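You operate a simulated robot arm through the tools that you are given. There is no shell and no other tool. Be economical: measure what you need, move in short steps, check, and stop when the job is done.

You run a simulated robot arm. Do the job below in one go: nothing can be reset, and whatever is moved stays where it is left.

TASK
Fetch the purple mounted window and set it on the purple lens on the top of the big table.
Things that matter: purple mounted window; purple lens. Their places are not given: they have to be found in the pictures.

Only the result counts: the job must be done as asked and must still hold three seconds after the hand-in. Knocking over, shifting, dropping, spilling or breaking anything else fails it.

THE ROBOT
A 6-joint arm with a two-finger parallel gripper, fixed in place. Base frame: the origin is at the foot of the arm, x ahead of it, y to its left, z up; the work surface is at about z = 0. Lengths are in m, angles in degrees, forces in N, time in s.
With the tool pointing down near the work surface it reaches from about 0.16 to 0.42 m from the base axis. Its first joint turns from -66.0 to 66.0 degrees. Payload 1.57 kg.
The tool frame sits at the grasp point between the pads (the TCP): z along the fingers, y along the line on which they close. The tips reach 0.03 m beyond it. The gripper opens to 0.08 m. The fingers are 0.017 m wide and 0.012 m thick; the gripper's body (0.04 by 0.082 m) begins 0.08 m behind the TCP.
Orientation is that of the tool frame in the base frame, as a unit quaternion [w, x, y, z]. With the fingers straight down and closing along the base's y, the tool's x points along the base's -x, its y along +y and its z along -z.

THE INTERFACE
- The arm moves only by the tool jog_arm. Its argument "rows" is a list that holds one entry, the list of rows, each a list of 7 numbers: the shift along the base's x, y, z in m, then the turn, a rotation vector about the base's x, y, z in degrees, then the finger opening in m, from 0 to 0.08. In form: [[[x, y, z, ax, ay, az, gripper], ...]]. A call has 1 to 8 rows; each row is the pose to reach, as a shift and turn from the pose commanded when the call began. A row lasts 0.2 s, in which the tool goes at most 0.05 m and 8.6 degrees; a call with a longer step from one row to the next is refused whole, and so is a gripper value outside its range. A pose out of reach is approached as far as the arm can. The call stops where the force on the tool passes 40 N (or 10 N more than at its start, if that is more) or the arm is blocked; 0.2 s more then pass. The fingers move at their own pace (about 0.153 m/s each) and stop on an object; they squeeze with about 27 N. The grip force told is the motor's: it shows also when the fingers shut on nothing. Time passes only in rows, and 0.2 s behind the last, so rows that repeat a pose let the fingers close. The reply holds the time, the measured pose of the TCP, the force on the tool along the base axes, the opening and the grip force, in the units named above and with some noise.
- Cameras (640 x 400 px; columns grow to the right, rows downward): "scene" is fixed at [0.0543, -0.3382, 0.4104]; the picture's right is [0.75, -0.67, 0.00], its down [-0.47, -0.52, -0.71] and it looks along [0.47, 0.53, -0.70] (base axes); focal length 287 px, centre (320, 200). "wrist" rides on the gripper at [-0.032, 0, -0.078] in the tool frame; the picture's right is [0.00, -1.00, 0.00], its down [0.97, 0.00, -0.24] and it looks along [0.24, 0.00, 0.97] (tool axes); focal length 218 px, centre (320, 200).
- camera(camera): a new picture of that camera. It takes no simulated time.
- probe_pixels(camera, pixels): for up to 12 pixels [column, row] of the newest picture of that camera ("zoom" is the newest enlarged one), the place [x, y, z] in the base frame of the surface seen there, good to about 0.002 m. It takes no simulated time.
- zoom(camera, box): a new picture of the part [left, top, right, bottom] of that camera's present view, enlarged. It takes no simulated time.
- hand_in(): hands the job in; it is judged then, once.

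Work in short steps. Measure before you move; look again where a grasp or a placing could have gone wrong, and mend it. You have 60 turns and 20 pictures in all, those below and enlarged ones among them. Open the gripper and draw the arm clear of the work before you hand the job in, unless the task says otherwise; then end with one line.

The tools are called after ">>>" as name(argument=value, ...) on one line, values as JSON. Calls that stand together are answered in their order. jog_arm: Moves the arm, as the interface text tells. Its arguments: {"type":"object","properties":{"rows":{"type":"array","items":{"type":"array","items":{"type":"array","items":{"type":"number"}}}}},"required":["rows"]} The other tools are called the same way: camera (camera) takes a picture; probe_pixels (camera, pixels) gives the place of the surface under pixels of a picture; zoom (camera, box) takes an enlarged picture of a part of a camera's view; hand_in () hands the job in.

At the start:

```text
time_s: 0.0
ee_pos: [0.1798, -0.2148, 0.2198]
tcp_rot: [0.0, 0.0, 1.0, 0.0]
force: [0.0, -0.2, 0.8]
width: 0.08
finger_force: 0.0
```

scene: 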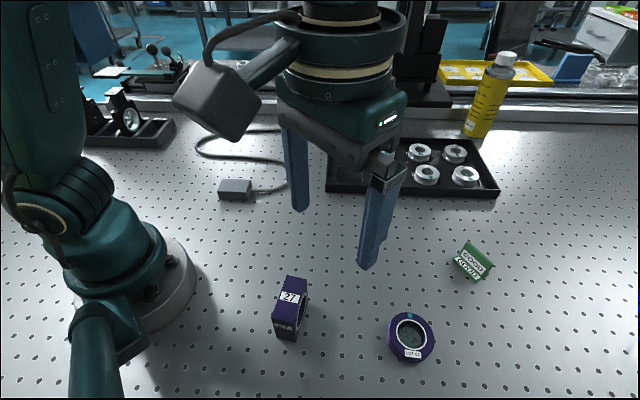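
wrist: 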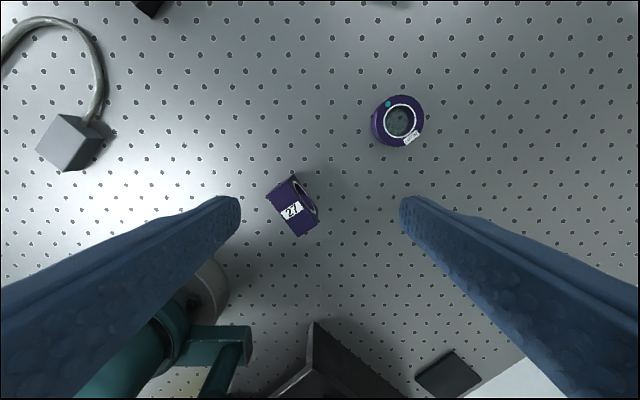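

The scene shows an upright purple block "27" near (290,310) and a flat purple ring near (410,337). I'll zoom in on both.

>>> zoom(camera="scene", box=[240, 250, 460, 388])

>>> zoom(camera="wrist", box=[230, 70, 470, 250])

```text
2.90 times, centred on (350, 319) of scene
```

zoom: 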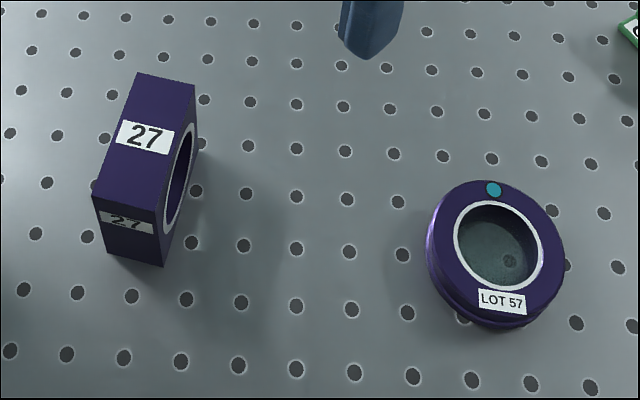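

```text
2.22 times, centred on (350, 160) of wrist
```

zoom: 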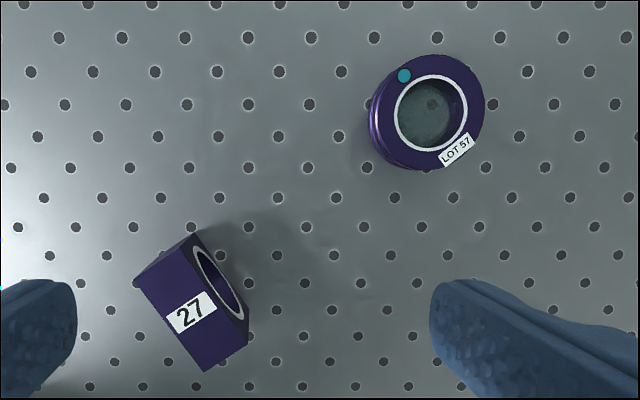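

The square "27" is the window, standing on edge, and the round one is the lens. I'll probe the corners and top faces in the wrist zoom, plus points in the scene view.

>>> probe_pixels(camera="zoom", pixels=[[138, 282], [192, 238], [247, 330], [205, 367], [192, 302], [378, 110], [482, 100], [430, 58], [432, 166], [430, 115], [404, 76], [241, 345]])

>>> probe_pixels(camera="scene", pixels=[[289, 279], [305, 281], [275, 317], [292, 321], [278, 335], [295, 339], [410, 314], [432, 338], [410, 362], [389, 333], [412, 335], [290, 297]])

```text
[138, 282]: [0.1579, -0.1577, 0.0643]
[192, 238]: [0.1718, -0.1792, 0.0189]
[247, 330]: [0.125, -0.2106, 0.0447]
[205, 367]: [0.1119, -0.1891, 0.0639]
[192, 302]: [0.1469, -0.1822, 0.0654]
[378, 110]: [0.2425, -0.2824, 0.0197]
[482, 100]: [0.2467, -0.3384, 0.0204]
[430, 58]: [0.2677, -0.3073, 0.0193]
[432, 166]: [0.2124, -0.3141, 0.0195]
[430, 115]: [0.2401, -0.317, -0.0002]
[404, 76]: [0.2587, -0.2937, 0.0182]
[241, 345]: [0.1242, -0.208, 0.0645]
```

```text
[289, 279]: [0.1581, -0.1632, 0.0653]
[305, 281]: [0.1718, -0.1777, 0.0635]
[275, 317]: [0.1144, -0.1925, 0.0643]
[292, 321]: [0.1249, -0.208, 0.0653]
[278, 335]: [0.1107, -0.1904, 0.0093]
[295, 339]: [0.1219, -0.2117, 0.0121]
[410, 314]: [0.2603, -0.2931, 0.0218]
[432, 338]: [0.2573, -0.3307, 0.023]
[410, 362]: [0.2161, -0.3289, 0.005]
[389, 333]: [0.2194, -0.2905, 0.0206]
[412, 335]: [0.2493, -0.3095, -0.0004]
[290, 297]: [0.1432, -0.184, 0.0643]
```

The window's top face is centred at about (0.142,-0.184). Its long side lies at about 33°, it is about 0.023 thick and 0.0645 high. The lens is centred at about (0.240,-0.310) with its top at z≈0.02. I'll move above the window and turn by +33.5°.

>>> jog_arm(rows=[[[-0.01, 0.008, -0.01, 0, 0, 7, 0.08], [-0.019, 0.015, -0.02, 0, 0, 14, 0.08], [-0.028, 0.023, -0.04, 0, 0, 21, 0.08], [-0.038, 0.0305, -0.06, 0, 0, 28, 0.08], [-0.038, 0.0305, -0.09, 0, 0, 33.5, 0.08], [-0.038, 0.0305, -0.09, 0, 0, 33.5, 0.08]]])

>>> camera(camera="wrist")

```text
time_s: 1.4
ee_pos: [0.1431, -0.1853, 0.1298]
tcp_rot: [-0.001, -0.288, 0.958, 0.0]
force: [0.6, 0.4, 0.1]
width: 0.0801
finger_force: 0.1
```

```text
15 pictures are left
```

wrist: 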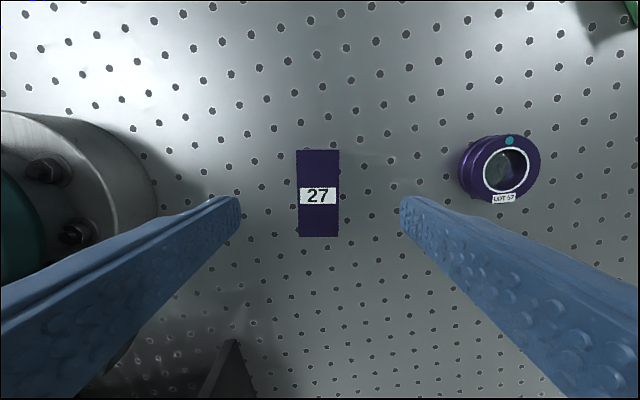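

The window is squarely aligned, spanning columns 297-338 and rows 150-237. I'll check the exact corners and the base flange edge for clearance.

>>> probe_pixels(camera="wrist", pixels=[[299, 153], [336, 153], [299, 234], [336, 234], [318, 210], [150, 190], [120, 150], [65, 170], [235, 360], [75, 235]])

```text
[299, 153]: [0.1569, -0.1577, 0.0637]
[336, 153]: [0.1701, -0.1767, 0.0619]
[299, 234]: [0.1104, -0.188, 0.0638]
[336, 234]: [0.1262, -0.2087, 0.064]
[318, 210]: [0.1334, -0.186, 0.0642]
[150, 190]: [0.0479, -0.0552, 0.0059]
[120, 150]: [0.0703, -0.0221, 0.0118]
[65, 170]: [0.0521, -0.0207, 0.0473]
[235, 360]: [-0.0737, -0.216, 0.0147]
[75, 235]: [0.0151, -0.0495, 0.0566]
```

The window's centre is (0.141,-0.183) and the base is well clear. I'll descend to z=0.038.

>>> jog_arm(rows=[[[-0.002, 0.002, -0.03, 0, 0, 0, 0.08], [-0.002, 0.002, -0.055, 0, 0, 0, 0.08], [-0.002, 0.002, -0.075, 0, 0, 0, 0.08], [-0.002, 0.002, -0.092, 0, 0, 0, 0.08], [-0.002, 0.002, -0.092, 0, 0, 0, 0.08]]])

```text
time_s: 2.6
ee_pos: [0.1404, -0.1821, 0.0365]
tcp_rot: [0.001, -0.288, 0.958, -0.001]
force: [0.1, -0.2, -0.1]
width: 0.08
finger_force: 0.0
```

The tool is at depth with no contact, so I'll close gently in place.

>>> jog_arm(rows=[[[0, 0, 0, 0, 0, 0, 0.04], [0, 0, 0, 0, 0, 0, 0.03], [0, 0, 0, 0, 0, 0, 0.015], [0, 0, 0, 0, 0, 0, 0.01], [0, 0, 0, 0, 0, 0, 0.01]]])

```text
time_s: 3.8
ee_pos: [0.1408, -0.1824, 0.0363]
tcp_rot: [0.0, -0.288, 0.958, 0.0]
force: [0.4, -0.4, -0.4]
width: 0.0279
finger_force: 27.0
```

The grip is on at a width of 0.028 with 27 N. I'll lift straight up.

>>> jog_arm(rows=[[[0, 0, 0.015, 0, 0, 0, 0.01], [0, 0, 0.04, 0, 0, 0, 0.01], [0, 0, 0.065, 0, 0, 0, 0.01], [0, 0, 0.08, 0, 0, 0, 0.01], [0, 0, 0.08, 0, 0, 0, 0.01]]])

>>> camera(camera="scene")

```text
time_s: 5.0
ee_pos: [0.1396, -0.1816, 0.1182]
tcp_rot: [0.001, -0.287, 0.958, 0.0]
force: [-0.1, -0.4, -2.1]
width: 0.0278
finger_force: 26.9
```

```text
14 pictures are left
```

scene: 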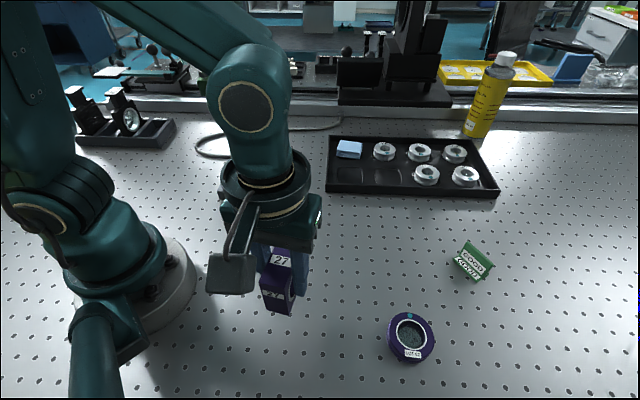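

The window is held upright and level. I'll refine the lens rim before travelling.

>>> zoom(camera="scene", box=[370, 300, 450, 370])

```text
5.71 times, centred on (410, 335) of scene
```

zoom: 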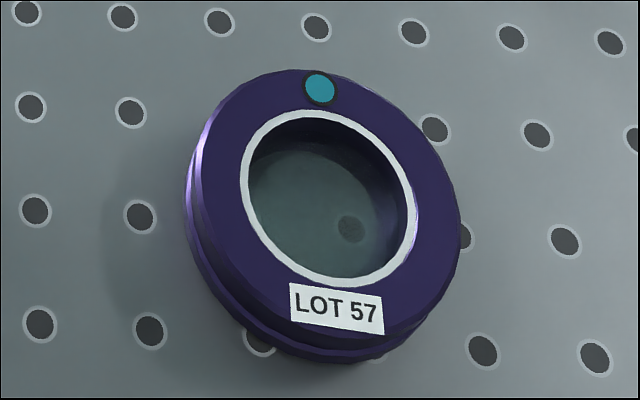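

I'll probe opposite points around the white ring and the rim.

>>> probe_pixels(camera="zoom", pixels=[[242, 180], [415, 215], [317, 114], [345, 281], [265, 130], [395, 262], [252, 235], [380, 145], [220, 190], [440, 210], [319, 88], [337, 308]])

```text
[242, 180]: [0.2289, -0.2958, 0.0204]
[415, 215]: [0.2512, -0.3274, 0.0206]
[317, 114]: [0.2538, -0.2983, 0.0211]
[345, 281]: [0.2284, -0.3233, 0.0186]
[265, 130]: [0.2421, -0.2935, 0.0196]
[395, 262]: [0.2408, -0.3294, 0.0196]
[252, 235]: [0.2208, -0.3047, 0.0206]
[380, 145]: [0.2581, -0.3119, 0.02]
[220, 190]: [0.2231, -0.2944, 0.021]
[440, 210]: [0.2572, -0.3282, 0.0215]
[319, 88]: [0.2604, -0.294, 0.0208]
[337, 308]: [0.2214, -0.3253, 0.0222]
```

The lens centre is (0.2405,-0.3105) with its top at z≈0.0203. I'll carry the window over it at the present height, which leaves the window's bottom about 0.06 above the lens.

>>> jog_arm(rows=[[[0.015, -0.019, 0, 0, 0, 0, 0.01], [0.035, -0.045, 0, 0, 0, 0, 0.01], [0.055, -0.07, 0, 0, 0, 0, 0.01], [0.075, -0.095, 0, 0, 0, 0, 0.01], [0.092, -0.117, 0, 0, 0, 0, 0.01], [0.1007, -0.1282, 0, 0, 0, 0, 0.01], [0.1007, -0.1282, 0, 0, 0, 0, 0.01]]])

>>> camera(camera="scene")

>>> camera(camera="wrist")

```text
time_s: 6.6
ee_pos: [0.2394, -0.3094, 0.1172]
tcp_rot: [0.0, -0.288, 0.958, 0.001]
force: [-0.6, -0.8, -1.6]
width: 0.0279
finger_force: 27.5
```

```text
12 pictures are left
```

scene: 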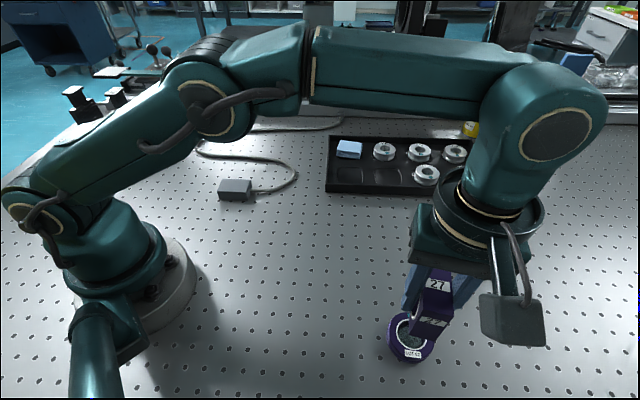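

```text
11 pictures are left
```

wrist: 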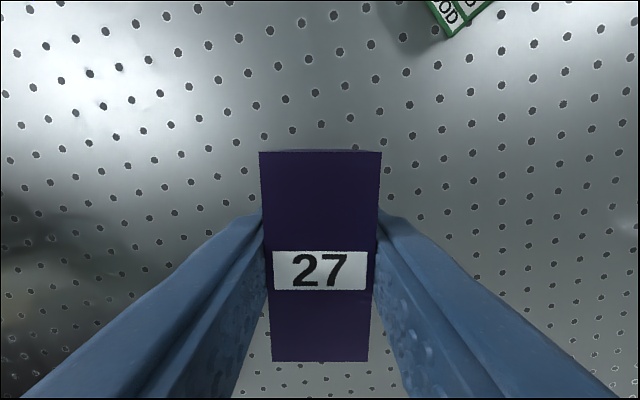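

I'll check the held window's position against the lens by probing its top corners.

>>> probe_pixels(camera="wrist", pixels=[[264, 156], [377, 156], [275, 358], [366, 358], [320, 200], [320, 320]])

```text
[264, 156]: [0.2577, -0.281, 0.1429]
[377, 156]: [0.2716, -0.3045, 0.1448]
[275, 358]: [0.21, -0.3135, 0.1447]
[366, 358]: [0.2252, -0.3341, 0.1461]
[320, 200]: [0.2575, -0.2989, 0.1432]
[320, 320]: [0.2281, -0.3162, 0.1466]
```

The window centre reads (0.241,-0.308), so I shift 1.5 mm in -y. Its bottom is at z≈0.081, so I'll lower it 0.056 and then check.

>>> jog_arm(rows=[[[0, -0.0015, -0.015, 0, 0, 0, 0.01], [0, -0.0015, -0.03, 0, 0, 0, 0.01], [0, -0.0015, -0.042, 0, 0, 0, 0.01], [0, -0.0015, -0.05, 0, 0, 0, 0.01], [0, -0.0015, -0.056, 0, 0, 0, 0.01], [0, -0.0015, -0.056, 0, 0, 0, 0.01]]])

>>> zoom(camera="scene", box=[340, 250, 480, 380])

```text
time_s: 8.0
ee_pos: [0.239, -0.3104, 0.0614]
tcp_rot: [0.0, -0.287, 0.958, -0.001]
force: [0.1, 0.4, -2.1]
width: 0.0277
finger_force: 27.5
```

```text
3.08 times, centred on (410, 315) of scene
```

zoom: 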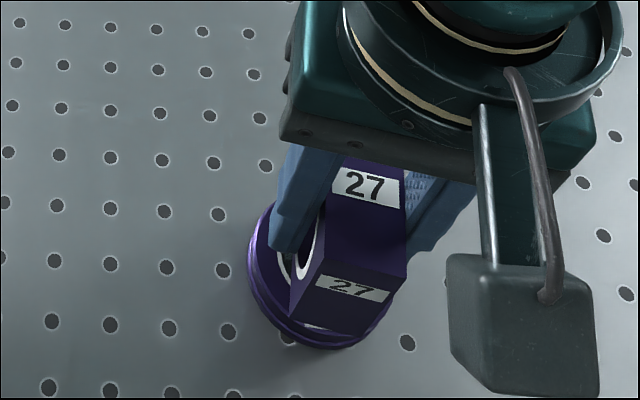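

The window sits centred just above the lens and there is no contact yet. I'll lower it in 1 mm steps and watch the force.

>>> jog_arm(rows=[[[0, 0, -0.001, 0, 0, 0, 0.01], [0, 0, -0.002, 0, 0, 0, 0.01], [0, 0, -0.003, 0, 0, 0, 0.01], [0, 0, -0.003, 0, 0, 0, 0.01]]])

```text
time_s: 9.0
ee_pos: [0.2407, -0.312, 0.0573]
tcp_rot: [0.0, -0.288, 0.958, 0.0]
force: [0.6, 0.2, -2.1]
width: 0.0276
finger_force: 27.1
```

The force is still -2.1 N, which is just the load, so I'll go on in half-millimetre steps.

>>> jog_arm(rows=[[[0, 0, -0.0005, 0, 0, 0, 0.01], [0, 0, -0.001, 0, 0, 0, 0.01], [0, 0, -0.001, 0, 0, 0, 0.01]]])

```text
time_s: 9.8
ee_pos: [0.2407, -0.312, 0.0582]
tcp_rot: [0.0, -0.288, 0.958, 0.0]
force: [0.0, -0.2, -2.7]
width: 0.0277
finger_force: 26.6
```

No contact shows yet, so I'll lower another millimetre.

>>> jog_arm(rows=[[[0, 0, -0.0005, 0, 0, 0, 0.01], [0, 0, -0.001, 0, 0, 0, 0.01], [0, 0, -0.001, 0, 0, 0, 0.01]]])

```text
time_s: 10.6
ee_pos: [0.2399, -0.3126, 0.057]
tcp_rot: [0.0, -0.288, 0.958, -0.002]
force: [0.5, 1.2, 4.5]
width: 0.0277
finger_force: 26.9
```

Fz went from -2.7 to +4.5 N, so the window rests on the lens. I'll open the fingers slowly without moving.

>>> jog_arm(rows=[[[0, 0, 0, 0, 0, 0, 0.026], [0, 0, 0, 0, 0, 0, 0.03], [0, 0, 0, 0, 0, 0, 0.036], [0, 0, 0, 0, 0, 0, 0.045], [0, 0, 0, 0, 0, 0, 0.06], [0, 0, 0, 0, 0, 0, 0.07], [0, 0, 0, 0, 0, 0, 0.07]]])

>>> zoom(camera="scene", box=[340, 250, 480, 380])

```text
time_s: 12.2
ee_pos: [0.2404, -0.311, 0.0555]
tcp_rot: [-0.001, -0.287, 0.958, 0.0]
force: [0.4, 0.7, -0.4]
width: 0.0699
finger_force: 0.0
```

```text
3.08 times, centred on (410, 315) of scene
```

zoom: 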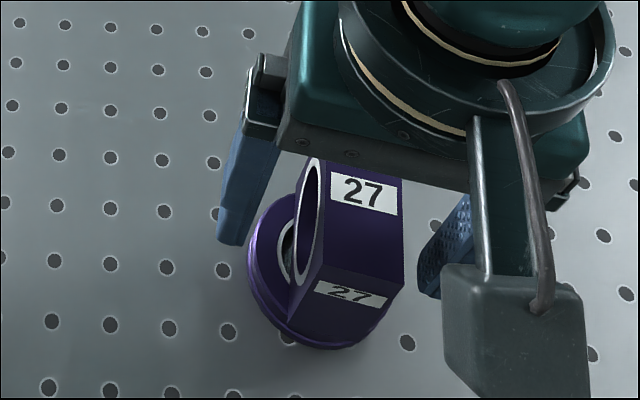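

The window stands free and upright on the lens. I'll rise straight up and then draw back.

>>> jog_arm(rows=[[[0, 0, 0.015, 0, 0, 0, 0.07], [0, 0, 0.04, 0, 0, 0, 0.07], [0, 0, 0.07, 0, 0, 0, 0.07], [0, 0, 0.1, 0, 0, 0, 0.07], [-0.025, 0.03, 0.12, 0, 0, 0, 0.07], [-0.05, 0.06, 0.13, 0, 0, 0, 0.07], [-0.075, 0.09, 0.13, 0, 0, 0, 0.07], [-0.075, 0.09, 0.13, 0, 0, 0, 0.07]]])

>>> camera(camera="scene")

>>> zoom(camera="scene", box=[360, 270, 460, 370])

```text
time_s: 14.0
ee_pos: [0.166, -0.2227, 0.1848]
tcp_rot: [0.0, -0.288, 0.958, 0.0]
force: [-0.4, -0.2, 0.1]
width: 0.07
finger_force: 0.1
```

```text
8 pictures are left
```

scene: 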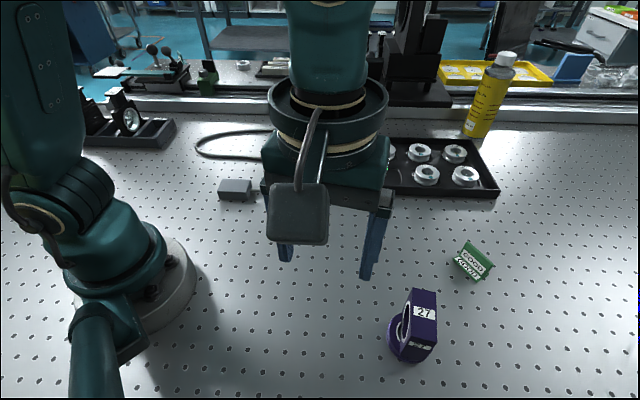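

```text
4.00 times, centred on (410, 320) of scene
```

zoom: 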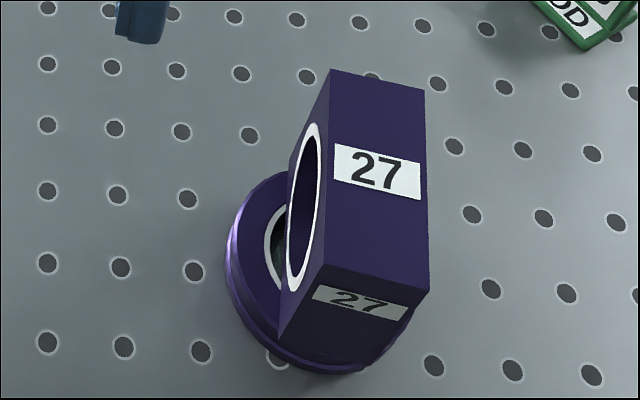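

The window stands on the lens and the arm is clear. One check of its top corners for level and centring.

>>> probe_pixels(camera="zoom", pixels=[[333, 76], [421, 95], [326, 260], [423, 284], [375, 230], [240, 240]])

```text
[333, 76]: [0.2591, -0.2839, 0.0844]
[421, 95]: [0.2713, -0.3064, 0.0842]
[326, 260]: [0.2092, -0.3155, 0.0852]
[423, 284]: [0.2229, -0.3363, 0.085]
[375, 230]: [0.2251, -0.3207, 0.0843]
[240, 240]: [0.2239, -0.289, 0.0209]
```

The top face is level at z≈0.0847 and centred at (0.2406,-0.3105), right over the lens. I'm handing it in.

>>> hand_in()

```text
The job is handed in.
```

The purple mounted window ("27") is standing upright on the purple lens, level and centred over it; the gripper is open and the arm is clear, and I've handed the job in.
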